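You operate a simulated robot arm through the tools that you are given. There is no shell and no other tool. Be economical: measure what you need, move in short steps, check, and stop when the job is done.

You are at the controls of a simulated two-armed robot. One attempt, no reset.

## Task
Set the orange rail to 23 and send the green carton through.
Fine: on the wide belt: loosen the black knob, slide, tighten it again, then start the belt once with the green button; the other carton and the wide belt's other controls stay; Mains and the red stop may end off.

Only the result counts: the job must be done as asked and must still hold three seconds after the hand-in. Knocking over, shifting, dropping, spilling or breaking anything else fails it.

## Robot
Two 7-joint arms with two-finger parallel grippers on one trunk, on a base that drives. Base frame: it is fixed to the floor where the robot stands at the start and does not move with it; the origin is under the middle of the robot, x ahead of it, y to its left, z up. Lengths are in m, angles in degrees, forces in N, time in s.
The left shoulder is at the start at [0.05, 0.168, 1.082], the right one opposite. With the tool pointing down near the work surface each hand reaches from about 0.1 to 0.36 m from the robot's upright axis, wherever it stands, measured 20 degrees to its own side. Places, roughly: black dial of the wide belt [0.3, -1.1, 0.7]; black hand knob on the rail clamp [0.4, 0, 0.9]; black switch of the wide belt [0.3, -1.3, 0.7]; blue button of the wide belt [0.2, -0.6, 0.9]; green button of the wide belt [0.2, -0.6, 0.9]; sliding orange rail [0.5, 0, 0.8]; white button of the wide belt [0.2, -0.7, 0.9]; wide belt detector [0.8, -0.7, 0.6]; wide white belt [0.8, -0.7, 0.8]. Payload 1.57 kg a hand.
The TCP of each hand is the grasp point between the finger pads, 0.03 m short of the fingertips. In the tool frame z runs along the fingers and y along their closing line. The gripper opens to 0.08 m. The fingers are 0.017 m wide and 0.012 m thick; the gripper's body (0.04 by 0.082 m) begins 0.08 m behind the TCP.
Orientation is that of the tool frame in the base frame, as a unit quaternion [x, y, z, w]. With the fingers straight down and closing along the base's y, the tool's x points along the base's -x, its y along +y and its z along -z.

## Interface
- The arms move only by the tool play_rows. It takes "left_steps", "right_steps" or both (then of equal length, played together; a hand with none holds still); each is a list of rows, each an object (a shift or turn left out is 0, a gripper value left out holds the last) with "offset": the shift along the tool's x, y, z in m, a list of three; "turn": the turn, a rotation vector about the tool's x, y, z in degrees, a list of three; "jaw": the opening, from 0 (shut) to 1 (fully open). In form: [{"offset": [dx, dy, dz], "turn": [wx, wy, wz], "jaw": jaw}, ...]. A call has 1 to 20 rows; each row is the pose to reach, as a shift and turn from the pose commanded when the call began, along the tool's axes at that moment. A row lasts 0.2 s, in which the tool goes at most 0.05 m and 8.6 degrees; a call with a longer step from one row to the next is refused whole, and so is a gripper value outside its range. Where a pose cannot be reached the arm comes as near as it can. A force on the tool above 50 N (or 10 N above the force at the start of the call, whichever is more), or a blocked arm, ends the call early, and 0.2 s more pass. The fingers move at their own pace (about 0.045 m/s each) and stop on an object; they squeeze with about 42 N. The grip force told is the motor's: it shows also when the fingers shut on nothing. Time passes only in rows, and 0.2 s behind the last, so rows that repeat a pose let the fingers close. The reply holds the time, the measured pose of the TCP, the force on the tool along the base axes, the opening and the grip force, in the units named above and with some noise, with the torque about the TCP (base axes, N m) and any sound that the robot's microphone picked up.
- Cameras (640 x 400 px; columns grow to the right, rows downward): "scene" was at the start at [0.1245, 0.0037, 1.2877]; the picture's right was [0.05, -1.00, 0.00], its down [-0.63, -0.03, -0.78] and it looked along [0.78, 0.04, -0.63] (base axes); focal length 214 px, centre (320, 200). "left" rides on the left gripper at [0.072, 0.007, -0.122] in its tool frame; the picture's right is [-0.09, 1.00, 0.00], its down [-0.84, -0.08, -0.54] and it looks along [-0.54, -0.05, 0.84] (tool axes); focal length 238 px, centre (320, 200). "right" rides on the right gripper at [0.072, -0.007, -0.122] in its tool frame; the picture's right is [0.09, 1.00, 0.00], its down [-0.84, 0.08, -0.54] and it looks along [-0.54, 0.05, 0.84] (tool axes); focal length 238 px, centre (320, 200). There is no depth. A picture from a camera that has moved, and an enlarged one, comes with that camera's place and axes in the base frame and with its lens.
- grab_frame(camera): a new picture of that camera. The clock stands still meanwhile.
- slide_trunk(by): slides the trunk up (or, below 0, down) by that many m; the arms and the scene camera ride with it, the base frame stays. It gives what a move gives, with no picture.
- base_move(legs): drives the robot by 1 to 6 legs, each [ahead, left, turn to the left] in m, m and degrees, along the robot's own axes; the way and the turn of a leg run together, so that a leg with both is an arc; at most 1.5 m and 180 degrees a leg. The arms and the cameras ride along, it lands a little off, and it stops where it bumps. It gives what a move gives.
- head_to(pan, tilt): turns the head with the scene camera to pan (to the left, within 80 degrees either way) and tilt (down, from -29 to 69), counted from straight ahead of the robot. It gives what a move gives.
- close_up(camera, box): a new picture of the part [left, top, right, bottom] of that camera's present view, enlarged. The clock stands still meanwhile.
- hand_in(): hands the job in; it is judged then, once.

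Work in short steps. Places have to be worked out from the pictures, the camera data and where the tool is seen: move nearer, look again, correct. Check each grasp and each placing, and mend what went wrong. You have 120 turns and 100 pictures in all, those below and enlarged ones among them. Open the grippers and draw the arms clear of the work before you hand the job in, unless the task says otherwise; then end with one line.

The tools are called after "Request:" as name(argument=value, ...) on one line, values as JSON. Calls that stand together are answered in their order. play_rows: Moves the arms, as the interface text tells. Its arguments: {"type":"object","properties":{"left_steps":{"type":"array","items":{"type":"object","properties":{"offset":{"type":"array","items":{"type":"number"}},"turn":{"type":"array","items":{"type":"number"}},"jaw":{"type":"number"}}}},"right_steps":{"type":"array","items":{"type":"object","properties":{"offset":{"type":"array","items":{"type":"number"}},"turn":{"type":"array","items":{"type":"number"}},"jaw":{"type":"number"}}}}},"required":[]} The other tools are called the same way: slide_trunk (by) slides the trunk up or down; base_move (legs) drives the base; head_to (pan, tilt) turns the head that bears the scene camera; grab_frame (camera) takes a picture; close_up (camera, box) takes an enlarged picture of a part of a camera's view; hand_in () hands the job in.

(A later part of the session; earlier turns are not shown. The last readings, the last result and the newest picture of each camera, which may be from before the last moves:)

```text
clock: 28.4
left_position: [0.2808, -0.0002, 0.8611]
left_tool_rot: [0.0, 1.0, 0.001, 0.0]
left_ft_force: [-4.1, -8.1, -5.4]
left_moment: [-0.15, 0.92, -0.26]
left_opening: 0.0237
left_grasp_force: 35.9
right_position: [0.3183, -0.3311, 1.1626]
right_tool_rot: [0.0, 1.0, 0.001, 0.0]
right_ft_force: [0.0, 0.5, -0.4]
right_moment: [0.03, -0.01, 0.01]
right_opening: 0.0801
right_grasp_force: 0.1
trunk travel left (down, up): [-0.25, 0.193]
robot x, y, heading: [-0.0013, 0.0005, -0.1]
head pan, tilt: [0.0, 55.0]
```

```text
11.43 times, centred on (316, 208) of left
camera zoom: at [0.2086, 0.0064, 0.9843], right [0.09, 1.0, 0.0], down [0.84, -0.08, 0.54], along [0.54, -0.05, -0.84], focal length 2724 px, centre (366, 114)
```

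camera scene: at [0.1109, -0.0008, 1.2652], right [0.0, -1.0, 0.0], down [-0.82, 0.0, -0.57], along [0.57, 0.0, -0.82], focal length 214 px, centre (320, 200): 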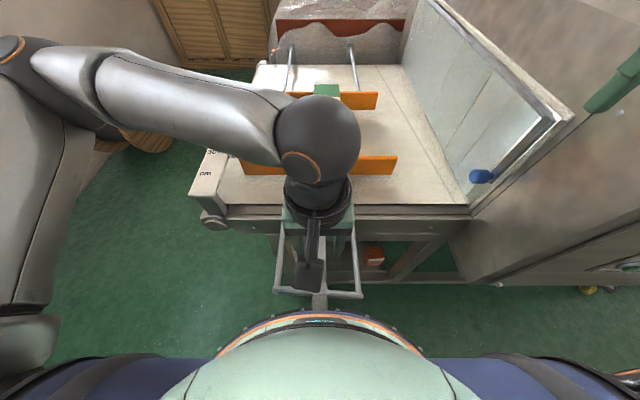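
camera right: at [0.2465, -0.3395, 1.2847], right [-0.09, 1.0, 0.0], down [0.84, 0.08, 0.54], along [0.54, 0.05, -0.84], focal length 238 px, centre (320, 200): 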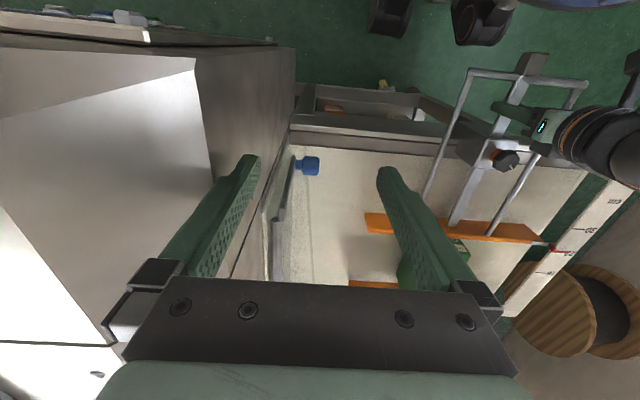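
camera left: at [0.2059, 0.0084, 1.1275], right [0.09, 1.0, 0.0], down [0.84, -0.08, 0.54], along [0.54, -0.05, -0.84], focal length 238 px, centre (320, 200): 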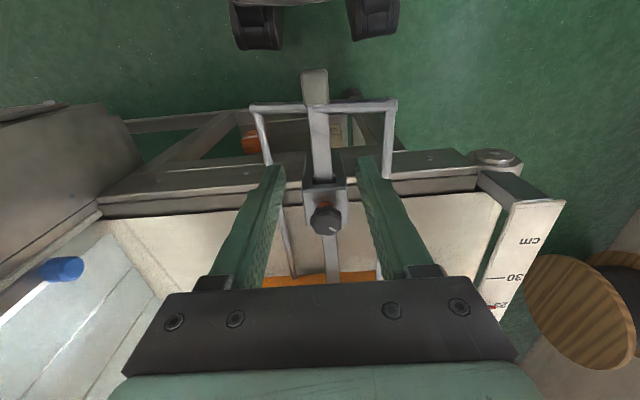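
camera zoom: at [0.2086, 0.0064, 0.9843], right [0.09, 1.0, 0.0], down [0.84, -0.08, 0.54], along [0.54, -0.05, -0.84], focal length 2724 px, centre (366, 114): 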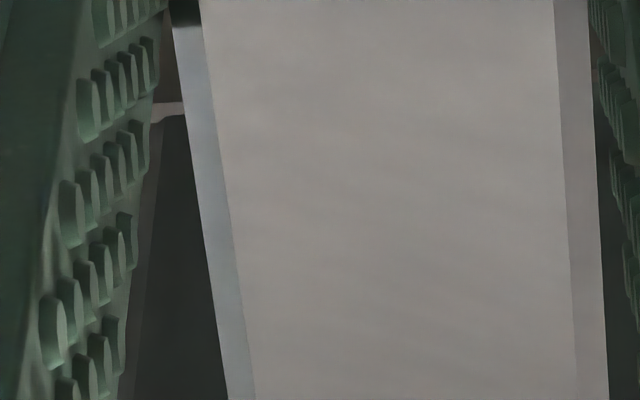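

The move was refused because one step was too long. I redo it with smaller steps.

Request:
play_rows(left_steps=[{"jaw": 0.6}, {"jaw": 0.6}, {"jaw": 0.6}, {"offset": [0, 0, -0.045]}, {"offset": [0, 0, -0.09]}, {"offset": [0, 0, -0.135]}, {"offset": [0, 0, -0.18]}, {"offset": [-0.01, 0.01, -0.22], "turn": [0, 0, -8]}, {"offset": [-0.05, 0.02, -0.24], "turn": [0, 0, -16]}, {"offset": [-0.09, 0.03, -0.24], "turn": [0, 0, -24]}, {"offset": [-0.13, 0.04, -0.24], "turn": [0, 0, -32]}, {"offset": [-0.17, 0.05, -0.24], "turn": [0, 0, -40]}, {"offset": [-0.21, 0.06, -0.24], "turn": [0, 0, -48]}, {"offset": [-0.25, 0.07, -0.24], "turn": [0, 0, -56]}, {"offset": [-0.285, 0.08, -0.24], "turn": [0, 0, -64]}, {"offset": [-0.285, 0.085, -0.24], "turn": [0, 0, -72]}, {"offset": [-0.285, 0.085, -0.24], "turn": [0, 0, -80]}, {"offset": [-0.285, 0.085, -0.24], "turn": [0, 0, -88], "jaw": 1.0}, {"offset": [-0.285, 0.085, -0.24], "turn": [0, 0, -90], "jaw": 1.0}])

Request:
close_up(camera="left", box=[220, 120, 420, 245])

Request:
close_up(camera="left", box=[296, 190, 336, 225])

```text
clock: 32.4
left_position: [0.5611, 0.0888, 1.1002]
left_tool_rot: [0.708, -0.706, 0.0, 0.0]
left_ft_force: [0.9, 0.5, -0.7]
left_moment: [0.02, -0.01, 0.01]
left_opening: 0.0801
left_grasp_force: 0.2
left hand out of reach, approached as far as the arm can: row 15, 16, 17, 18, 19
right_position: [0.3195, -0.3323, 1.1627]
right_tool_rot: [-0.001, 1.0, 0.0, 0.0]
right_ft_force: [-0.4, 0.2, 0.0]
right_moment: [-0.02, -0.01, 0.0]
right_opening: 0.0797
right_grasp_force: 0.1
trunk travel left (down, up): [-0.25, 0.193]
robot x, y, heading: [0.003, 0.0032, 0.2]
head pan, tilt: [0.0, 55.0]
```

```text
3.20 times, centred on (320, 182) of left
camera zoom: at [0.5537, 0.0168, 1.2231], right [-1.0, 0.09, 0.0], down [0.07, 0.84, 0.54], along [0.05, 0.54, -0.84], focal length 763 px, centre (320, 256)
```

zoom: 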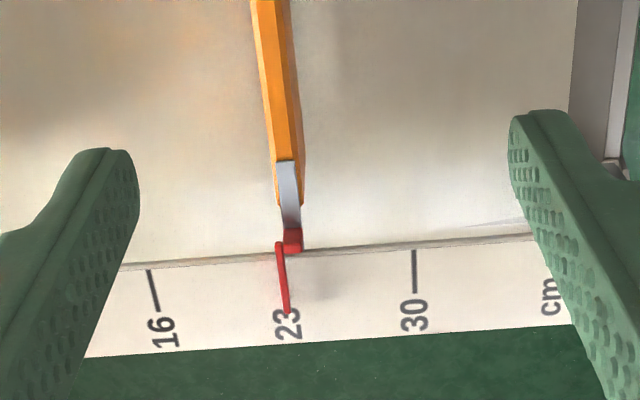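

```text
11.43 times, centred on (316, 208) of left
camera zoom: at [0.5537, 0.0168, 1.2231], right [-1.0, 0.09, 0.0], down [0.07, 0.84, 0.54], along [0.05, 0.54, -0.84], focal length 2724 px, centre (366, 114)
```

zoom: 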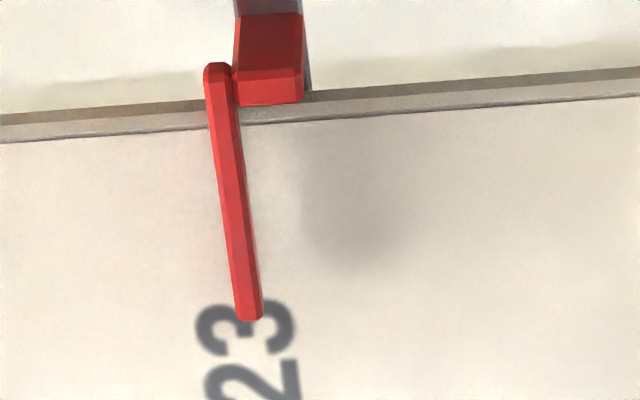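

Interpolating between the 16 and 30 ticks, the blade lies on 23 within about 0.5 mm. Now I go back over the knob at the turned orientation (−48°) to tighten it.

Request:
play_rows(left_steps=[{"offset": [0.02, 0.04, 0], "turn": [0, 0, 8], "jaw": 0.8}, {"offset": [0.04, 0.08, 0], "turn": [0, 0, 16]}, {"offset": [0.06, 0.12, 0], "turn": [0, 0, 24]}, {"offset": [0.08, 0.16, 0], "turn": [0, 0, 32]}, {"offset": [0.09, 0.18, 0.02], "turn": [0, 0, 40]}, {"offset": [0.09, 0.18, 0.06], "turn": [0, 0, 42]}, {"offset": [0.09, 0.18, 0.1], "turn": [0, 0, 42]}, {"offset": [0.09, 0.18, 0.14], "turn": [0, 0, 42]}, {"offset": [0.09, 0.18, 0.14], "turn": [0, 0, 42]}])

Request:
grab_frame(camera="left")

Request:
close_up(camera="scene", box=[260, 130, 380, 235])

```text
clock: 34.4
left_position: [0.3802, -0.0015, 0.9606]
left_tool_rot: [-0.408, 0.913, 0.0, 0.0]
left_ft_force: [0.0, 0.7, 0.4]
left_moment: [-0.04, 0.0, -0.01]
left_opening: 0.064
left_grasp_force: 0.0
right_position: [0.3191, -0.3314, 1.1612]
right_tool_rot: [0.001, 1.0, 0.001, 0.0]
right_ft_force: [1.0, 0.5, 0.0]
right_moment: [0.01, 0.06, 0.04]
right_opening: 0.0802
right_grasp_force: 0.0
trunk travel left (down, up): [-0.25, 0.193]
robot x, y, heading: [-0.0016, 0.0006, -0.1]
head pan, tilt: [0.0, 55.0]
```

```text
63 pictures are left
camera left: at [0.3268, -0.0513, 1.083], right [-0.68, 0.73, 0.0], down [0.62, 0.57, 0.54], along [0.4, 0.37, -0.84], focal length 238 px, centre (320, 200)
```

left: 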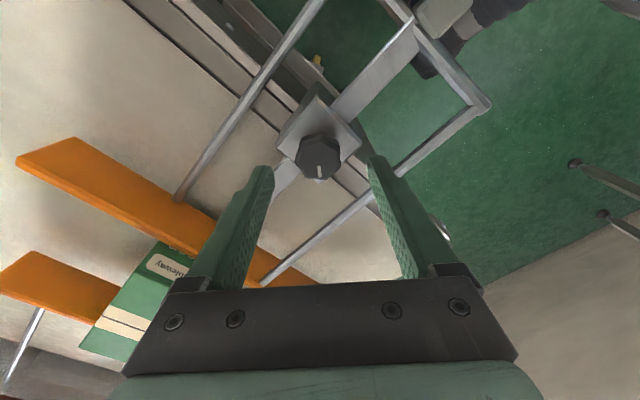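

```text
3.81 times, centred on (320, 182) of scene
camera zoom: at [0.1109, -0.0008, 1.2652], right [0.0, -1.0, 0.0], down [-0.82, 0.0, -0.57], along [0.57, 0.0, -0.82], focal length 817 px, centre (320, 267)
```

zoom: 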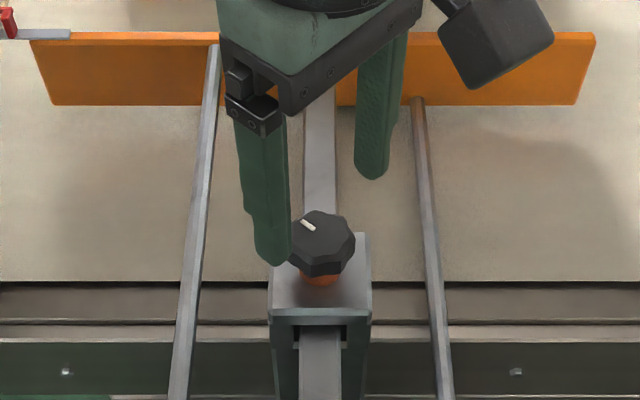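

The knob is centred along the closing line now; I shift 4 mm along tool x, descend, and close.

Request:
play_rows(left_steps=[{"offset": [0.004, 0, 0.02]}, {"offset": [0.004, 0, 0.038]}, {"offset": [0.004, 0, 0.038], "jaw": 0.2}, {"offset": [0.004, 0, 0.038]}, {"offset": [0.004, 0, 0.038]}, {"offset": [0.004, 0, 0.038]}])

```text
clock: 35.8
left_position: [0.3792, -0.0068, 0.9223]
left_tool_rot: [-0.407, 0.913, -0.001, -0.001]
left_ft_force: [9.1, -9.5, -2.0]
left_moment: [-0.38, -0.35, -0.11]
left_opening: 0.0367
left_grasp_force: 34.6
right_position: [0.3192, -0.3323, 1.1619]
right_tool_rot: [-0.002, 1.0, 0.001, 0.0]
right_ft_force: [0.9, -0.4, 0.1]
right_moment: [0.01, -0.05, 0.01]
right_opening: 0.08
right_grasp_force: 0.0
trunk travel left (down, up): [-0.25, 0.193]
robot x, y, heading: [-0.0007, 0.0019, 0.2]
head pan, tilt: [0.0, 55.0]
```

Gripped. I turn clockwise about 50° to retighten.

Request:
play_rows(left_steps=[{"turn": [0, 0, 8], "jaw": 0.15}, {"turn": [0, 0, 16]}, {"turn": [0, 0, 24]}, {"turn": [0, 0, 32]}, {"turn": [0, 0, 40]}, {"turn": [0, 0, 47]}, {"turn": [0, 0, 51]}])

Request:
close_up(camera="scene", box=[260, 130, 380, 235])

```text
clock: 37.4
left_position: [0.3763, 0.0003, 0.9231]
left_tool_rot: [0.027, 1.0, 0.004, 0.0]
left_ft_force: [-17.0, 27.0, 17.2]
left_moment: [0.56, 0.59, 0.65]
left_opening: 0.0362
left_grasp_force: 42.5
right_position: [0.3162, -0.3295, 1.1636]
right_tool_rot: [0.0, 1.0, -0.002, 0.002]
right_ft_force: [-0.9, -0.5, -0.5]
right_moment: [-0.01, 0.01, 0.02]
right_opening: 0.0798
right_grasp_force: 0.0
trunk travel left (down, up): [-0.25, 0.193]
robot x, y, heading: [0.0004, -0.001, 0.2]
head pan, tilt: [0.0, 55.0]
```

```text
3.81 times, centred on (320, 182) of scene
camera zoom: at [0.1081, 0.0022, 1.2656], right [0.0, -1.0, 0.0], down [-0.82, 0.0, -0.58], along [0.58, 0.0, -0.82], focal length 817 px, centre (320, 267)
```

zoom: 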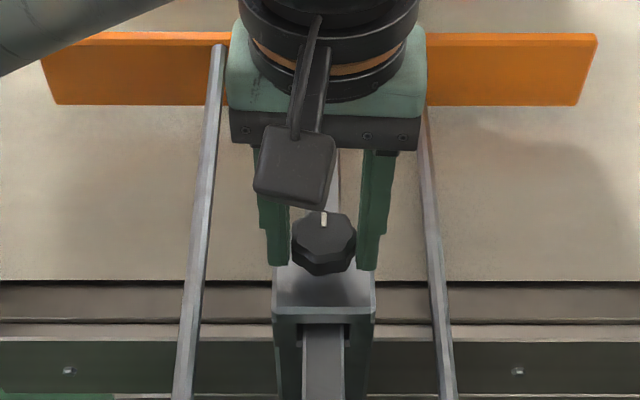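

The mark is back in its original direction, the collar is hidden and the torque is resisting at 0.65 N m, so the knob is tight. I release, lift, and recheck the index from overhead.

Request:
play_rows(left_steps=[{"jaw": 0.8}, {"jaw": 0.8}, {"jaw": 0.8}, {"offset": [0, 0, -0.045]}, {"offset": [0, 0, -0.09]}, {"offset": [0, 0, -0.135]}, {"offset": [0, 0, -0.18]}])

Request:
play_rows(left_steps=[{"offset": [-0.03, 0.01, 0], "turn": [0, 0, -8]}, {"offset": [-0.06, 0.02, 0], "turn": [0, 0, -16]}, {"offset": [-0.09, 0.03, 0], "turn": [0, 0, -24]}, {"offset": [-0.12, 0.04, 0], "turn": [0, 0, -32]}, {"offset": [-0.15, 0.05, 0], "turn": [0, 0, -40]}, {"offset": [-0.17, 0.06, 0], "turn": [0, 0, -48]}, {"offset": [-0.18, 0.07, 0], "turn": [0, 0, -56]}, {"offset": [-0.18, 0.08, 0], "turn": [0, 0, -64]}, {"offset": [-0.18, 0.09, 0], "turn": [0, 0, -72]}, {"offset": [-0.18, 0.09, 0], "turn": [0, 0, -80], "jaw": 1.0}, {"offset": [-0.18, 0.09, 0], "turn": [0, 0, -88], "jaw": 1.0}, {"offset": [-0.18, 0.09, 0], "turn": [0, 0, -90], "jaw": 1.0}])

Request:
close_up(camera="left", box=[220, 120, 420, 245])

Request:
close_up(camera="left", box=[280, 180, 340, 225])

```text
clock: 39.0
left_position: [0.377, -0.0066, 1.104]
left_tool_rot: [0.026, 1.0, 0.0, 0.001]
left_ft_force: [-0.6, -0.6, 0.4]
left_moment: [0.06, -0.01, -0.03]
left_opening: 0.064
left_grasp_force: 0.0
right_position: [0.3195, -0.3323, 1.1619]
right_tool_rot: [0.001, 1.0, 0.0, 0.0]
right_ft_force: [-0.1, 0.6, 0.1]
right_moment: [-0.01, -0.02, 0.0]
right_opening: 0.0802
right_grasp_force: 0.1
trunk travel left (down, up): [-0.25, 0.193]
robot x, y, heading: [-0.0006, -0.0008, 0.1]
head pan, tilt: [0.0, 55.0]
```

```text
clock: 41.6
left_position: [0.5598, 0.0776, 1.1018]
left_tool_rot: [-0.69, 0.724, -0.001, 0.0]
left_ft_force: [-0.7, -0.3, 0.0]
left_moment: [0.03, -0.01, -0.06]
left_opening: 0.0797
left_grasp_force: 0.2
left hand out of reach, approached as far as the arm can: row 7, 8
right_position: [0.3192, -0.3311, 1.1617]
right_tool_rot: [0.0, 1.0, 0.0, 0.0]
right_ft_force: [-0.6, 0.2, 0.2]
right_moment: [-0.01, -0.02, 0.0]
right_opening: 0.0799
right_grasp_force: 0.0
trunk travel left (down, up): [-0.25, 0.193]
robot x, y, heading: [0.0024, -0.0004, 0.0]
head pan, tilt: [0.0, 55.0]
```

```text
3.20 times, centred on (320, 182) of left
camera zoom: at [0.5494, 0.0061, 1.2245], right [-0.99, 0.14, 0.0], down [0.12, 0.83, 0.54], along [0.08, 0.54, -0.84], focal length 763 px, centre (320, 256)
```

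zoom: 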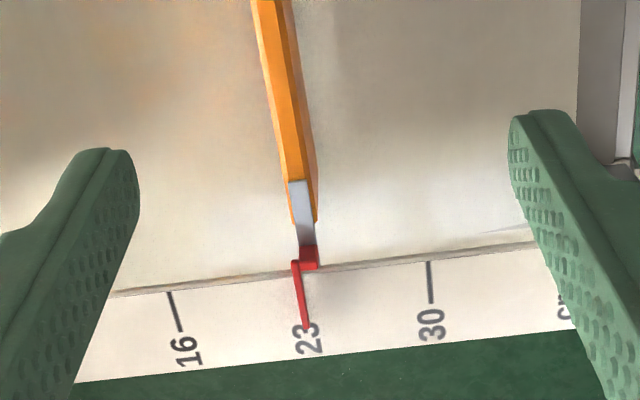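

```text
8.89 times, centred on (310, 202) of left
camera zoom: at [0.5494, 0.0061, 1.2245], right [-0.99, 0.14, 0.0], down [0.12, 0.83, 0.54], along [0.08, 0.54, -0.84], focal length 2119 px, centre (409, 178)
```

zoom: 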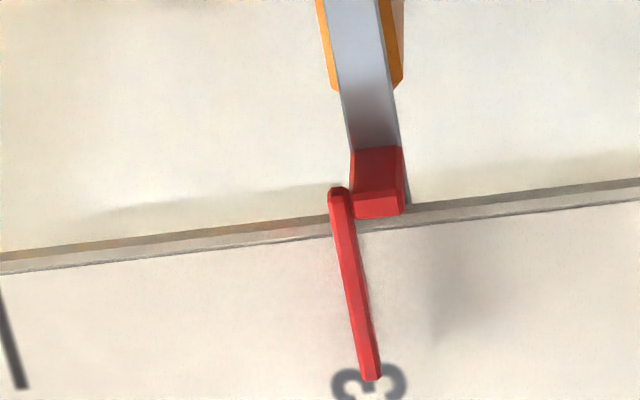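

The index sits on 23 after tightening. Next I retract the left hand, turn it back, and look toward the controls on the right.

Request:
play_rows(left_steps=[{"offset": [0, 0.04, -0.01], "turn": [0, 0, 8], "jaw": 0.3}, {"offset": [-0.01, 0.08, -0.02], "turn": [0, 0, 16]}, {"offset": [-0.02, 0.12, -0.03], "turn": [0, 0, 24]}, {"offset": [-0.03, 0.16, -0.04], "turn": [0, 0, 32]}, {"offset": [-0.04, 0.2, -0.05], "turn": [0, 0, 40]}, {"offset": [-0.06, 0.24, -0.05], "turn": [0, 0, 48]}, {"offset": [-0.08, 0.265, -0.05], "turn": [0, 0, 56]}, {"offset": [-0.087, 0.265, -0.05], "turn": [0, 0, 64]}, {"offset": [-0.087, 0.265, -0.05], "turn": [0, 0, 72]}, {"offset": [-0.087, 0.265, -0.05], "turn": [0, 0, 80]}, {"offset": [-0.087, 0.265, -0.05], "turn": [0, 0, 87]}])

Request:
head_to(pan=-75, tilt=30)

Request:
grab_frame(camera="scene")

```text
clock: 44.0
left_position: [0.302, 0.1757, 1.1516]
left_tool_rot: [0.001, 1.0, 0.001, -0.001]
left_ft_force: [0.0, -0.3, -0.2]
left_moment: [-0.01, -0.02, -0.02]
left_opening: 0.0239
left_grasp_force: 0.0
left hand out of reach, approached as far as the arm can: row 1
right_position: [0.3182, -0.3313, 1.1623]
right_tool_rot: [0.0, 1.0, 0.0, 0.0]
right_ft_force: [-0.6, 0.6, -0.1]
right_moment: [0.01, 0.01, 0.02]
right_opening: 0.0799
right_grasp_force: 0.1
trunk travel left (down, up): [-0.25, 0.193]
robot x, y, heading: [-0.0018, 0.0007, -0.2]
head pan, tilt: [0.0, 55.0]
```

```text
clock: 45.5
left_position: [0.3031, 0.1765, 1.1525]
left_tool_rot: [-0.001, 1.0, 0.0, 0.0]
left_ft_force: [0.2, 0.1, -0.2]
left_moment: [0.02, -0.01, -0.01]
left_opening: 0.0241
left_grasp_force: 0.0
right_position: [0.3188, -0.331, 1.1627]
right_tool_rot: [0.0, 1.0, 0.0, 0.0]
right_ft_force: [0.1, 0.0, -0.4]
right_moment: [0.03, 0.02, -0.02]
right_opening: 0.0802
right_grasp_force: 0.0
trunk travel left (down, up): [-0.25, 0.193]
robot x, y, heading: [0.0027, -0.002, -0.1]
head pan, tilt: [-75.0, 30.0]
```

```text
58 pictures are left
camera scene: at [0.0623, -0.0881, 1.3013], right [-0.97, -0.26, 0.0], down [-0.13, 0.48, -0.87], along [0.22, -0.84, -0.5], focal length 214 px, centre (320, 200)
```

scene: 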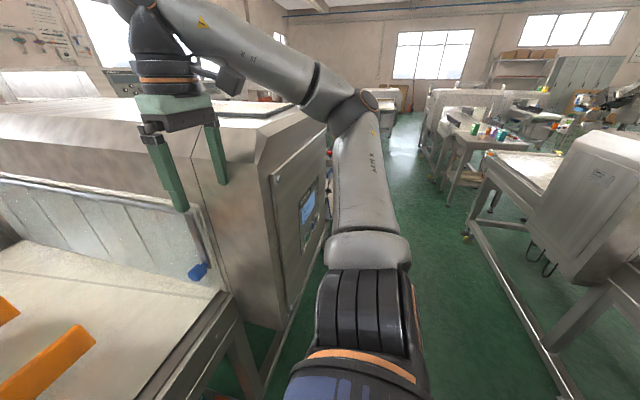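

The control panel is on the cabinet's front face. I lift the right hand clear of the hood, then back the robot up 0.3 m and slide right to face the panel.

Request:
play_rows(right_steps=[{"offset": [0, 0, -0.04], "jaw": 0}, {"offset": [0.02, 0, -0.08], "jaw": 0}, {"offset": [0.05, 0, -0.1], "jaw": 0}])

Request:
base_move(legs=[[-0.3, 0, 0]])

Request:
head_to(pan=-45, tilt=25)

Request:
grab_frame(camera="scene")

```text
clock: 46.3
left_position: [0.3027, 0.1773, 1.1511]
left_tool_rot: [0.0, 1.0, 0.0, 0.0]
left_ft_force: [-0.5, 1.0, 0.0]
left_moment: [0.01, 0.01, 0.02]
left_opening: 0.024
left_grasp_force: 0.1
right_position: [0.3231, -0.305, 1.2214]
right_tool_rot: [0.001, 1.0, 0.001, 0.0]
right_ft_force: [0.3, 1.1, -0.2]
right_moment: [0.0, -0.02, -0.02]
right_opening: 0.0097
right_grasp_force: 0.1
right hand out of reach, approached as far as the arm can: row 1, 2, 3
trunk travel left (down, up): [-0.25, 0.193]
robot x, y, heading: [-0.0003, 0.0012, -0.2]
head pan, tilt: [-75.0, 30.0]
```

```text
clock: 48.3
left_position: [0.0037, 0.1758, 1.1526]
left_tool_rot: [0.0, 1.0, -0.001, 0.0]
left_ft_force: [0.3, -0.5, 0.2]
left_moment: [0.0, -0.04, -0.01]
left_opening: 0.0238
left_grasp_force: 0.0
right_position: [0.0245, -0.306, 1.2189]
right_tool_rot: [0.001, 1.0, -0.001, 0.0]
right_ft_force: [-0.6, 0.4, 0.8]
right_moment: [0.02, -0.01, 0.0]
right_opening: 0.0
right_grasp_force: 21.5
trunk travel left (down, up): [-0.25, 0.193]
robot x, y, heading: [-0.2953, 0.0, -0.5]
head pan, tilt: [-75.0, 30.0]
```

```text
clock: 49.3
left_position: [0.0052, 0.1765, 1.151]
left_tool_rot: [-0.001, 1.0, 0.0, 0.0]
left_ft_force: [0.1, -0.2, 0.4]
left_moment: [-0.02, -0.03, -0.04]
left_opening: 0.0238
left_grasp_force: 0.1
right_position: [0.0236, -0.306, 1.2196]
right_tool_rot: [0.001, 1.0, 0.0, -0.001]
right_ft_force: [0.4, 0.3, 0.0]
right_moment: [-0.03, -0.01, 0.03]
right_opening: 0.0001
right_grasp_force: 21.0
trunk travel left (down, up): [-0.25, 0.193]
robot x, y, heading: [-0.2973, -0.0005, -0.2]
head pan, tilt: [-45.0, 25.0]
```

```text
57 pictures are left
camera scene: at [-0.1942, -0.0659, 1.3092], right [-0.71, -0.71, 0.0], down [-0.3, 0.3, -0.91], along [0.64, -0.64, -0.42], focal length 214 px, centre (320, 200)
```

scene: 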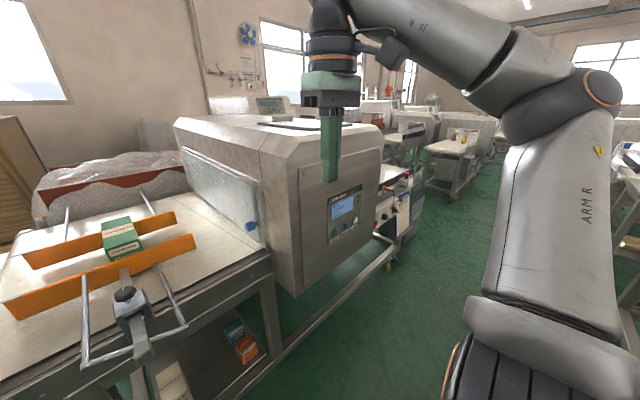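

Way is clear. I strafe right 0.45 m to look at the panel from the front.

Request:
base_move(legs=[[0, -0.42, 0]])

Request:
head_to(pan=-15, tilt=35)

Request:
grab_frame(camera="scene")

```text
clock: 53.5
left_position: [0.0041, -0.2412, 1.152]
left_tool_rot: [0.002, 1.0, -0.001, 0.001]
left_ft_force: [0.5, 0.3, -0.2]
left_moment: [-0.01, -0.02, 0.0]
left_opening: 0.024
left_grasp_force: 0.0
right_position: [0.0207, -0.7233, 1.2197]
right_tool_rot: [0.003, 1.0, 0.0, 0.0]
right_ft_force: [0.0, -0.3, 0.2]
right_moment: [0.01, -0.01, 0.01]
right_opening: 0.0002
right_grasp_force: 21.1
trunk travel left (down, up): [-0.25, 0.193]
robot x, y, heading: [-0.3025, -0.4119, -0.4]
head pan, tilt: [-45.0, 25.0]
```

```text
clock: 54.4
left_position: [0.0027, -0.2392, 1.1506]
left_tool_rot: [0.004, 1.0, 0.0, 0.0]
left_ft_force: [0.3, 0.2, 0.3]
left_moment: [0.0, -0.03, 0.0]
left_opening: 0.024
left_grasp_force: 0.0
right_position: [0.0222, -0.7235, 1.2195]
right_tool_rot: [0.004, 1.0, -0.001, 0.0]
right_ft_force: [0.7, 0.6, -0.2]
right_moment: [0.0, -0.04, -0.03]
right_opening: 0.0
right_grasp_force: 21.5
trunk travel left (down, up): [-0.25, 0.193]
robot x, y, heading: [-0.3021, -0.4159, -0.5]
head pan, tilt: [-15.0, 35.0]
```

```text
56 pictures are left
camera scene: at [-0.1759, -0.4392, 1.2935], right [-0.27, -0.96, 0.0], down [-0.55, 0.15, -0.82], along [0.79, -0.22, -0.57], focal length 214 px, centre (320, 200)
```

scene: 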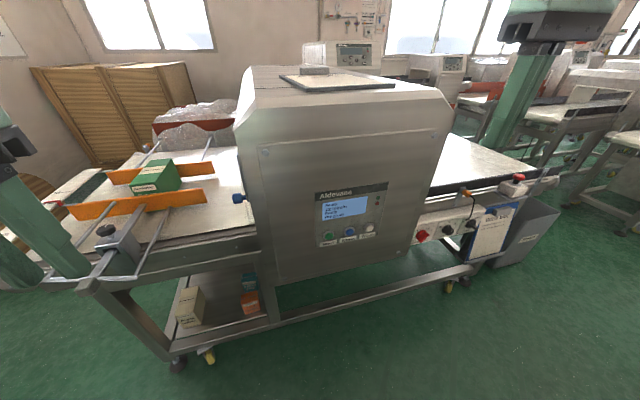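

Request:
close_up(camera="scene", box=[300, 175, 400, 250])

Request:
close_up(camera="scene", box=[390, 160, 560, 290])

```text
5.33 times, centred on (350, 212) of scene
camera zoom: at [-0.1759, -0.4392, 1.2935], right [-0.27, -0.96, 0.0], down [-0.55, 0.15, -0.82], along [0.79, -0.22, -0.57], focal length 1144 px, centre (160, 133)
```

zoom: 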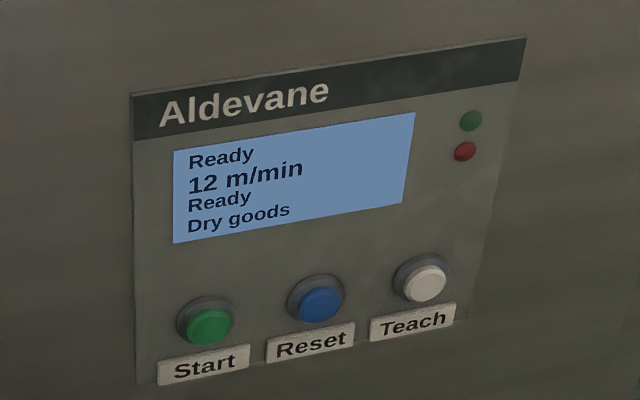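

```text
3.08 times, centred on (475, 225) of scene
camera zoom: at [-0.1759, -0.4392, 1.2935], right [-0.27, -0.96, 0.0], down [-0.55, 0.15, -0.82], along [0.79, -0.22, -0.57], focal length 660 px, centre (-157, 123)
```

zoom: 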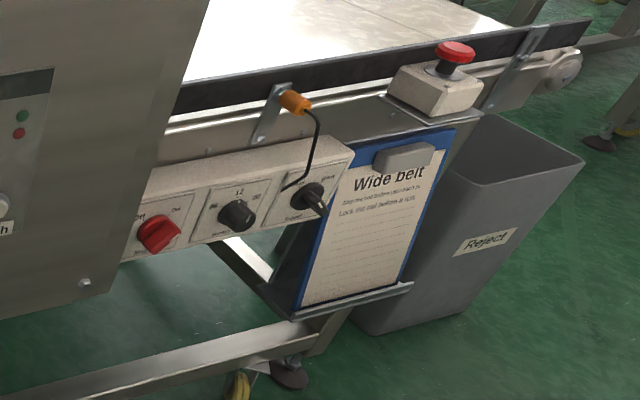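

The display reads "Ready". I read the clipboard note and the switch settings more closely.

Request:
close_up(camera="scene", box=[475, 200, 515, 225])

Request:
close_up(camera="scene", box=[420, 200, 490, 250])

```text
16.00 times, centred on (495, 212) of scene
camera zoom: at [-0.1759, -0.4392, 1.2935], right [-0.27, -0.96, 0.0], down [-0.55, 0.15, -0.82], along [0.79, -0.22, -0.57], focal length 3432 px, centre (-2480, 0)
```

zoom: 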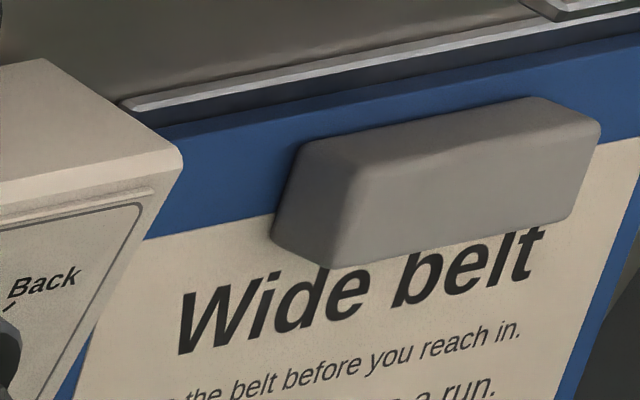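

```text
8.00 times, centred on (455, 225) of scene
camera zoom: at [-0.1759, -0.4392, 1.2935], right [-0.27, -0.96, 0.0], down [-0.55, 0.15, -0.82], along [0.79, -0.22, -0.57], focal length 1716 px, centre (-760, 0)
```

zoom: 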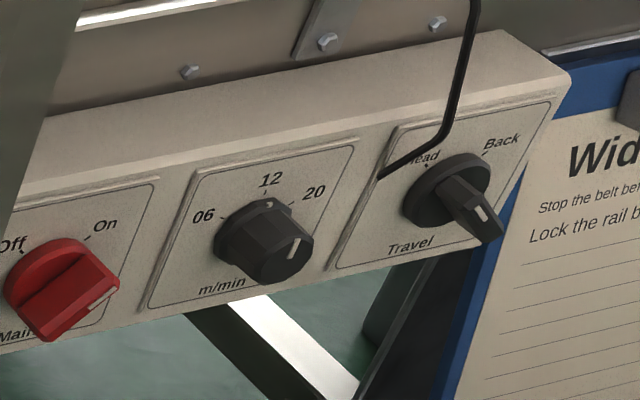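

Mains is on and the display shows "Ready", so only Start is needed. I place the green button at about (0.2, −0.57, 0.905). I bring the right hand, closed, in front of it with the tool turned to point along +x.

Request:
play_rows(right_steps=[{"offset": [0.005, 0.015, 0.02], "turn": [0, -8, 0], "jaw": 0}, {"offset": [0.005, 0.03, 0.04], "turn": [0, -16, 0]}, {"offset": [0.005, 0.045, 0.06], "turn": [0, -24, 0]}, {"offset": [0.0, 0.06, 0.085], "turn": [0, -32, 0]}, {"offset": [0.0, 0.075, 0.11], "turn": [0, -40, 0]}, {"offset": [0.0, 0.09, 0.135], "turn": [0, -48, 0]}, {"offset": [-0.01, 0.105, 0.16], "turn": [0, -56, 0]}, {"offset": [-0.02, 0.12, 0.19], "turn": [0, -64, 0]}, {"offset": [-0.03, 0.135, 0.22], "turn": [0, -72, 0]}, {"offset": [-0.04, 0.15, 0.25], "turn": [0, -80, 0]}, {"offset": [-0.05, 0.153, 0.27], "turn": [0, -88, 0]}, {"offset": [-0.05, 0.153, 0.28], "turn": [0, -90, 0]}])

Request:
grab_frame(camera="right")

Request:
grab_frame(camera="scene")

```text
clock: 57.0
left_position: [0.004, -0.2404, 1.1522]
left_tool_rot: [0.002, 1.0, 0.0, 0.001]
left_ft_force: [0.5, -0.1, -0.8]
left_moment: [-0.01, 0.01, -0.02]
left_opening: 0.0239
left_grasp_force: 0.2
right_position: [0.1226, -0.5338, 0.9641]
right_tool_rot: [0.003, 0.708, -0.003, 0.706]
right_ft_force: [0.5, -0.2, 0.9]
right_moment: [-0.01, -0.01, 0.02]
right_opening: 0.0
right_grasp_force: 21.3
right hand out of reach, approached as far as the arm can: row 6, 7, 8, 9, 10, 11, 12
trunk travel left (down, up): [-0.25, 0.193]
robot x, y, heading: [-0.301, -0.412, -0.5]
head pan, tilt: [-15.0, 35.0]
```

```text
51 pictures are left
camera right: at [0.0007, -0.5399, 0.8934], right [0.01, 1.0, -0.09], down [-0.54, 0.08, 0.84], along [0.84, 0.04, 0.54], focal length 238 px, centre (320, 200)
```

right: 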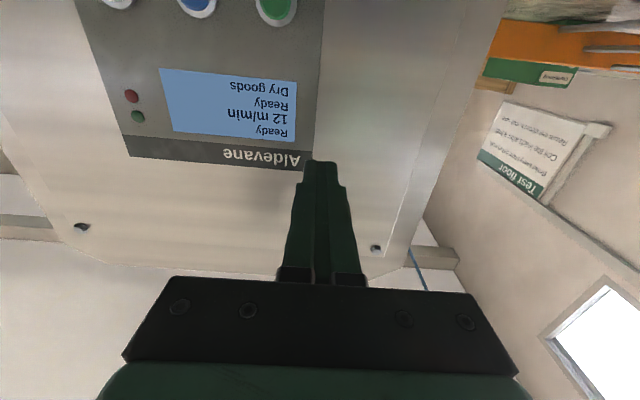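

```text
50 pictures are left
camera scene: at [-0.1756, -0.439, 1.2934], right [-0.26, -0.96, 0.0], down [-0.55, 0.15, -0.82], along [0.79, -0.22, -0.57], focal length 214 px, centre (320, 200)
```

scene: 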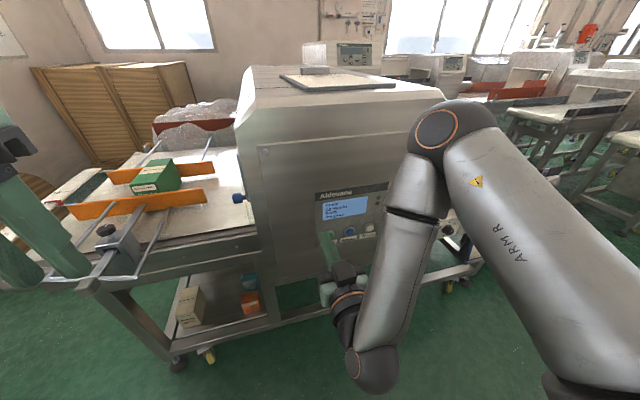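

Triangulating from both cameras puts the green button at (0.235, −0.579, 0.869). I align the hand: down 0.095, right 0.045, tip about 4 cm short.

Request:
play_rows(right_steps=[{"offset": [0.03, -0.015, 0.0]}, {"offset": [0.06, -0.03, 0.0]}, {"offset": [0.095, -0.045, 0.02]}, {"offset": [0.095, -0.045, 0.042]}, {"offset": [0.095, -0.045, 0.042]}])

Request:
grab_frame(camera="right")

Request:
close_up(camera="scene", box=[290, 170, 410, 270])

```text
clock: 58.2
left_position: [0.0045, -0.2403, 1.1521]
left_tool_rot: [0.002, 1.0, 0.0, 0.0]
left_ft_force: [0.2, 0.5, -0.4]
left_moment: [0.01, -0.02, -0.04]
left_opening: 0.0238
left_grasp_force: 0.0
right_position: [0.1378, -0.5049, 0.9254]
right_tool_rot: [0.003, 0.708, -0.004, 0.707]
right_ft_force: [-1.0, 0.0, -0.4]
right_moment: [-0.02, -0.02, 0.01]
right_opening: 0.0
right_grasp_force: 21.5
right hand out of reach, approached as far as the arm can: row 1, 2, 3, 4, 5
trunk travel left (down, up): [-0.25, 0.193]
robot x, y, heading: [-0.3, -0.4095, -0.4]
head pan, tilt: [-15.0, 35.0]
```

```text
49 pictures are left
camera right: at [0.0157, -0.5111, 0.8543], right [0.01, 1.0, -0.09], down [-0.54, 0.08, 0.84], along [0.84, 0.04, 0.54], focal length 238 px, centre (320, 200)
```

right: 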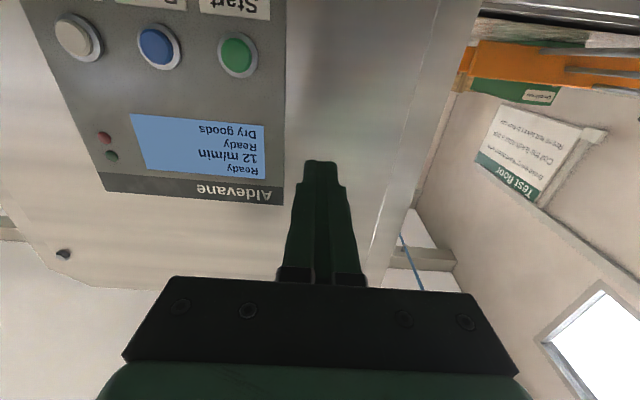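

```text
4.00 times, centred on (350, 220) of scene
camera zoom: at [-0.176, -0.4392, 1.2935], right [-0.26, -0.96, 0.0], down [-0.55, 0.15, -0.82], along [0.79, -0.22, -0.57], focal length 858 px, centre (200, 120)
```

zoom: 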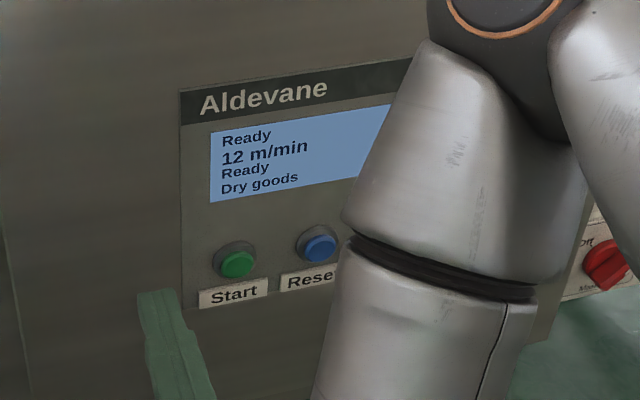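

The arm is too folded here. I raise the trunk to give the arm room, then bring the hand down to the button again.

Request:
slide_trunk(by=0.19)

Request:
play_rows(right_steps=[{"offset": [0.04, -0.015, 0.0]}, {"offset": [0.08, -0.03, 0.0]}, {"offset": [0.12, -0.045, 0.0]}, {"offset": [0.16, -0.06, 0]}, {"offset": [0.2, -0.073, 0]}, {"offset": [0.245, -0.073, 0]}, {"offset": [0.245, -0.073, 0.02]}, {"offset": [0.245, -0.073, 0.02]}])

Request:
grab_frame(camera="right")

```text
clock: 60.3
left_position: [0.0047, -0.24, 1.3403]
left_tool_rot: [0.001, 1.0, 0.0, 0.0]
left_ft_force: [-0.4, 0.2, -0.7]
left_moment: [-0.02, -0.03, 0.05]
left_opening: 0.0239
left_grasp_force: 0.0
right_position: [0.137, -0.5044, 1.1153]
right_tool_rot: [0.004, 0.708, -0.004, 0.707]
right_ft_force: [-0.3, 0.2, 0.1]
right_moment: [0.02, 0.0, 0.02]
right_opening: 0.0
right_grasp_force: 21.4
trunk travel left (down, up): [-0.44, 0.003]
robot x, y, heading: [-0.3027, -0.4116, -0.5]
head pan, tilt: [-15.0, 35.0]
```

```text
clock: 62.1
left_position: [0.0045, -0.2395, 1.3414]
left_tool_rot: [0.002, 1.0, 0.0, 0.0]
left_ft_force: [0.3, -0.4, 0.2]
left_moment: [0.01, 0.0, -0.03]
left_opening: 0.0239
left_grasp_force: 0.0
right_position: [0.1405, -0.4521, 1.0462]
right_tool_rot: [0.004, 0.709, -0.004, 0.705]
right_ft_force: [0.1, 0.0, 0.7]
right_moment: [0.02, 0.01, 0.01]
right_opening: 0.0
right_grasp_force: 21.2
right hand out of reach, approached as far as the arm can: row 1, 2, 3, 4, 5, 6, 7, 8
trunk travel left (down, up): [-0.44, 0.003]
robot x, y, heading: [-0.3014, -0.4135, -0.2]
head pan, tilt: [-15.0, 35.0]
```

```text
47 pictures are left
camera right: at [0.019, -0.458, 0.9762], right [0.01, 1.0, -0.09], down [-0.54, 0.08, 0.84], along [0.84, 0.04, 0.54], focal length 238 px, centre (320, 200)
```

right: 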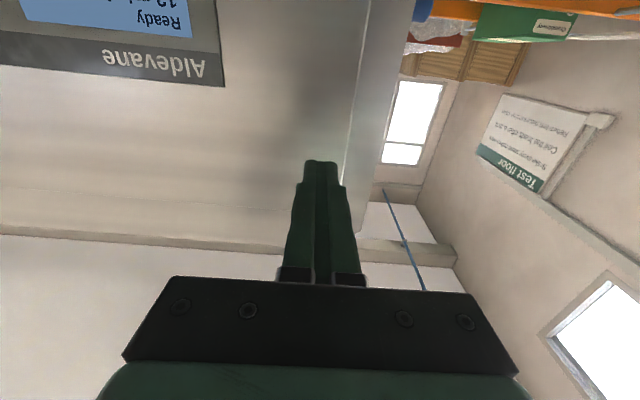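

The horizontal tool pose is hitting a joint limit. I'll use a 45° forward-down pitch instead, first pulling back and re-pitching.

Request:
play_rows(right_steps=[{"offset": [-0.01, -0.02, -0.01], "turn": [0, 8, 0]}, {"offset": [-0.02, -0.04, -0.02], "turn": [0, 16, 0]}, {"offset": [-0.03, -0.06, -0.03], "turn": [0, 24, 0]}, {"offset": [-0.04, -0.09, -0.04], "turn": [0, 32, 0]}, {"offset": [-0.04, -0.115, -0.04], "turn": [0, 40, 0]}, {"offset": [-0.04, -0.127, -0.04], "turn": [0, 45, 0]}])

```text
clock: 63.5
left_position: [0.0035, -0.2404, 1.3418]
left_tool_rot: [0.002, 1.0, 0.0, 0.0]
left_ft_force: [-0.6, -0.6, 0.2]
left_moment: [-0.02, 0.01, 0.0]
left_opening: 0.0237
left_grasp_force: 0.1
right_position: [0.1066, -0.5786, 1.0826]
right_tool_rot: [0.004, 0.924, -0.001, 0.381]
right_ft_force: [0.0, -0.4, -0.1]
right_moment: [-0.03, 0.0, 0.02]
right_opening: 0.0
right_grasp_force: 21.4
trunk travel left (down, up): [-0.44, 0.003]
robot x, y, heading: [-0.2987, -0.4164, -0.5]
head pan, tilt: [-15.0, 35.0]
```

That pose is reachable. I go down toward the button, stopping with the tip a few cm short of it.

Request:
play_rows(right_steps=[{"offset": [0.024, 0, 0.035]}, {"offset": [0.048, 0, 0.07]}, {"offset": [0.072, 0, 0.105]}, {"offset": [0.09, 0, 0.14]}, {"offset": [0.097, 0, 0.172]}, {"offset": [0.097, 0, 0.172]}])

Request:
grab_frame(camera="right")

Request:
grab_frame(camera="scene")

```text
clock: 64.9
left_position: [0.0031, -0.2387, 1.3413]
left_tool_rot: [0.003, 1.0, 0.0, 0.0]
left_ft_force: [-0.7, 0.0, -0.1]
left_moment: [-0.03, -0.02, -0.01]
left_opening: 0.024
left_grasp_force: 0.0
right_position: [0.1647, -0.5702, 0.898]
right_tool_rot: [0.006, 0.925, -0.004, 0.38]
right_ft_force: [-0.2, -0.5, 0.0]
right_moment: [-0.03, 0.0, 0.0]
right_opening: 0.0
right_grasp_force: 21.7
right hand out of reach, approached as far as the arm can: row 4, 5, 6
trunk travel left (down, up): [-0.44, 0.003]
robot x, y, heading: [-0.296, -0.4151, -0.5]
head pan, tilt: [-15.0, 35.0]
```

```text
46 pictures are left
camera right: at [0.028, -0.5753, 0.9351], right [-0.05, 1.0, -0.07], down [0.22, 0.08, 0.97], along [0.98, 0.04, -0.22], focal length 238 px, centre (320, 200)
```

right: 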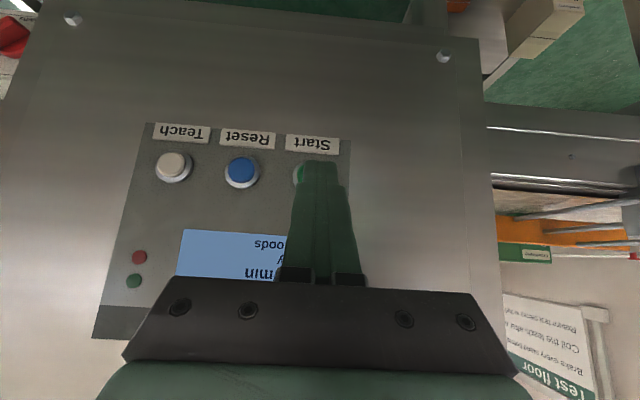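

```text
45 pictures are left
camera scene: at [-0.1761, -0.4387, 1.4835], right [-0.26, -0.96, 0.0], down [-0.55, 0.15, -0.82], along [0.79, -0.22, -0.57], focal length 214 px, centre (320, 200)
```

scene: 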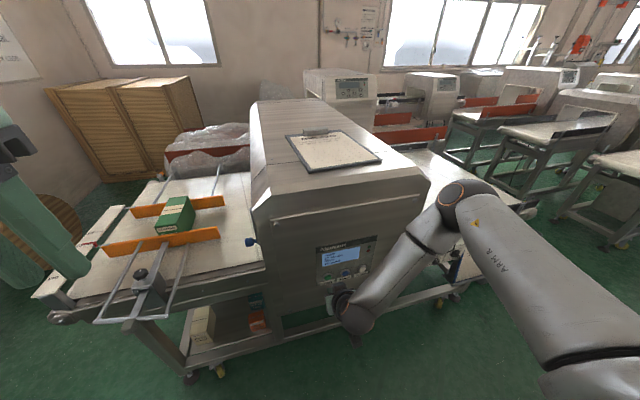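

The tip is about 1 cm left of and above the button line, and the arm is near its limit. I strafe the base right 4 cm for slack.

Request:
base_move(legs=[[-0.02, -0.04, 0]])

Request:
play_rows(right_steps=[{"offset": [0, 0.01, 0.005]}, {"offset": [0, 0.02, 0.01]}, {"offset": [0, 0.028, 0.014]}, {"offset": [0, 0.028, 0.014]}])

Request:
grab_frame(camera="right")

```text
clock: 65.9
left_position: [-0.0166, -0.2796, 1.3418]
left_tool_rot: [0.003, 1.0, 0.0, -0.001]
left_ft_force: [-0.9, -0.7, 0.6]
left_moment: [0.01, -0.04, 0.01]
left_opening: 0.0239
left_grasp_force: 0.0
right_position: [0.144, -0.6099, 0.8987]
right_tool_rot: [0.006, 0.925, -0.005, 0.38]
right_ft_force: [0.7, -0.2, -0.8]
right_moment: [0.03, 0.03, 0.0]
right_opening: 0.0001
right_grasp_force: 21.8
trunk travel left (down, up): [-0.44, 0.003]
robot x, y, heading: [-0.3172, -0.4557, -0.1]
head pan, tilt: [-15.0, 35.0]
```

```text
clock: 66.9
left_position: [-0.0161, -0.2787, 1.3406]
left_tool_rot: [0.003, 1.0, 0.0, 0.0]
left_ft_force: [-0.3, 0.0, -0.5]
left_moment: [0.0, 0.0, 0.01]
left_opening: 0.024
left_grasp_force: 0.1
right_position: [0.1548, -0.5819, 0.8893]
right_tool_rot: [0.006, 0.925, -0.005, 0.379]
right_ft_force: [0.1, 0.1, 0.3]
right_moment: [0.02, -0.01, -0.01]
right_opening: 0.0003
right_grasp_force: 21.6
trunk travel left (down, up): [-0.44, 0.003]
robot x, y, heading: [-0.3171, -0.4532, -0.3]
head pan, tilt: [-15.0, 35.0]
```

```text
44 pictures are left
camera right: at [0.0181, -0.587, 0.9258], right [-0.05, 1.0, -0.07], down [0.22, 0.08, 0.97], along [0.98, 0.03, -0.22], focal length 238 px, centre (320, 200)
```

right: 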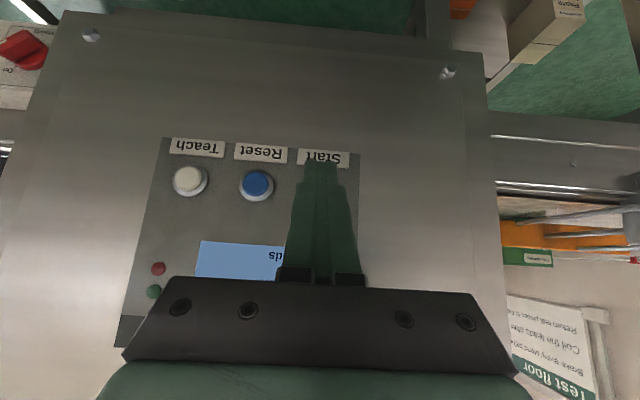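

The tip is aligned with the green button, which is hidden behind the finger. I trim 4 mm left and 6 mm down and advance until first contact.

Request:
play_rows(right_steps=[{"offset": [0.004, 0.004, 0.004]}, {"offset": [-0.01, 0.004, 0.018]}, {"offset": [-0.02, 0.004, 0.028]}, {"offset": [-0.024, 0.004, 0.032]}, {"offset": [-0.024, 0.004, 0.032]}])

Request:
close_up(camera="right", box=[150, 110, 390, 260])

Request:
close_up(camera="scene", box=[290, 225, 400, 300])

```text
clock: 68.1
left_position: [-0.0152, -0.2789, 1.342]
left_tool_rot: [0.003, 1.0, 0.0, 0.0]
left_ft_force: [-0.1, -0.1, -0.3]
left_moment: [-0.01, 0.02, -0.03]
left_opening: 0.0242
left_grasp_force: 0.1
right_position: [0.1938, -0.5783, 0.8834]
right_tool_rot: [0.006, 0.925, -0.005, 0.38]
right_ft_force: [-0.6, 0.3, 0.4]
right_moment: [0.05, 0.02, 0.0]
right_opening: 0.0001
right_grasp_force: 20.5
trunk travel left (down, up): [-0.44, 0.003]
robot x, y, heading: [-0.3149, -0.4499, -0.6]
head pan, tilt: [-15.0, 35.0]
```

```text
2.67 times, centred on (270, 185) of right
camera zoom: at [0.0577, -0.5834, 0.9196], right [-0.05, 1.0, -0.07], down [0.22, 0.08, 0.97], along [0.97, 0.04, -0.22], focal length 636 px, centre (453, 240)
```

zoom: 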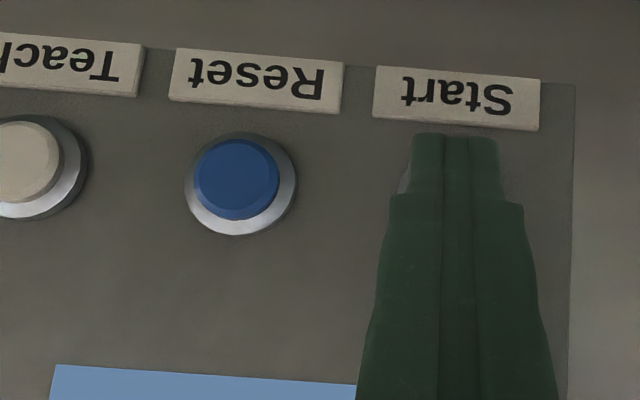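

```text
5.33 times, centred on (345, 262) of scene
camera zoom: at [-0.1958, -0.4784, 1.4835], right [-0.27, -0.96, 0.0], down [-0.55, 0.15, -0.82], along [0.79, -0.22, -0.57], focal length 1144 px, centre (187, -133)
```

zoom: 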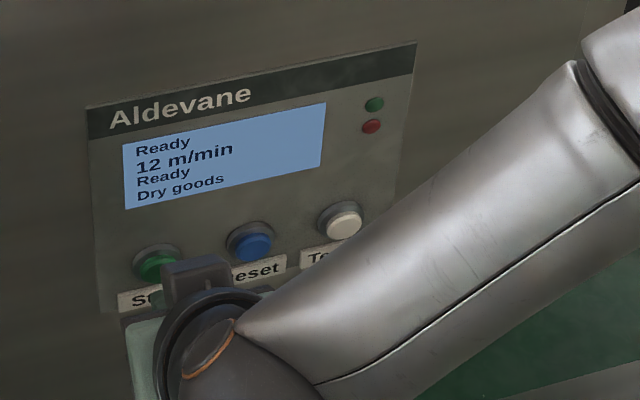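

Aligned and not yet touching. I press in small steps; the call ends early if the force climbs.

Request:
play_rows(right_steps=[{"offset": [-0.004, 0, 0.004]}, {"offset": [-0.006, 0, 0.006]}, {"offset": [-0.008, 0, 0.008]}, {"offset": [-0.01, 0, 0.01]}, {"offset": [-0.012, 0, 0.012]}])

Request:
close_up(camera="scene", box=[290, 225, 400, 300])

```text
clock: 69.3
left_position: [-0.0173, -0.2794, 1.3424]
left_tool_rot: [0.003, 1.0, 0.0, 0.0]
left_ft_force: [0.0, 0.6, 0.0]
left_moment: [0.0, -0.01, 0.0]
left_opening: 0.0239
left_grasp_force: 0.1
right_position: [0.2102, -0.5784, 0.8817]
right_tool_rot: [0.005, 0.925, -0.005, 0.38]
right_ft_force: [-5.2, -0.5, 1.8]
right_moment: [0.01, 0.03, -0.05]
right_opening: 0.0001
right_grasp_force: 21.0
trunk travel left (down, up): [-0.44, 0.003]
robot x, y, heading: [-0.3181, -0.4521, -0.3]
head pan, tilt: [-15.0, 35.0]
heard: click
```

```text
5.33 times, centred on (345, 262) of scene
camera zoom: at [-0.1968, -0.4784, 1.4836], right [-0.27, -0.96, 0.0], down [-0.55, 0.15, -0.82], along [0.79, -0.22, -0.57], focal length 1144 px, centre (187, -133)
```

zoom: 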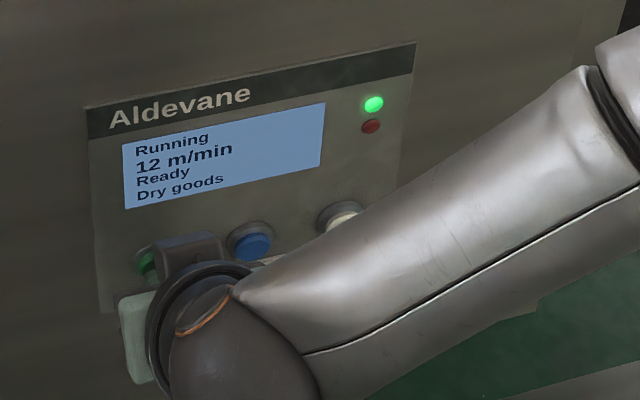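

Click heard and the display shows "Running". I retreat straight back and watch the carton.

Request:
play_rows(right_steps=[{"offset": [0.015, 0, -0.015]}, {"offset": [0.035, 0, -0.035]}, {"offset": [0.055, 0, -0.055]}, {"offset": [0.06, 0, -0.06]}])

Request:
grab_frame(camera="scene")

```text
clock: 70.3
left_position: [-0.0146, -0.279, 1.3404]
left_tool_rot: [0.002, 1.0, 0.0, 0.0]
left_ft_force: [-0.5, 1.2, 0.2]
left_moment: [-0.01, -0.01, 0.01]
left_opening: 0.0241
left_grasp_force: 0.1
right_position: [0.1264, -0.5805, 0.8816]
right_tool_rot: [0.006, 0.925, -0.005, 0.38]
right_ft_force: [-0.5, 0.7, 0.0]
right_moment: [0.03, -0.01, -0.02]
right_opening: 0.0
right_grasp_force: 21.6
trunk travel left (down, up): [-0.44, 0.003]
robot x, y, heading: [-0.3219, -0.4544, -0.4]
head pan, tilt: [-15.0, 35.0]
```

```text
40 pictures are left
camera scene: at [-0.1958, -0.4787, 1.4835], right [-0.27, -0.96, 0.0], down [-0.55, 0.15, -0.82], along [0.79, -0.22, -0.57], focal length 214 px, centre (320, 200)
```

scene: 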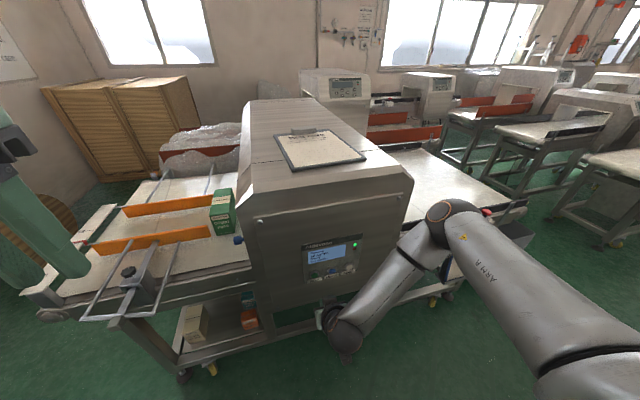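

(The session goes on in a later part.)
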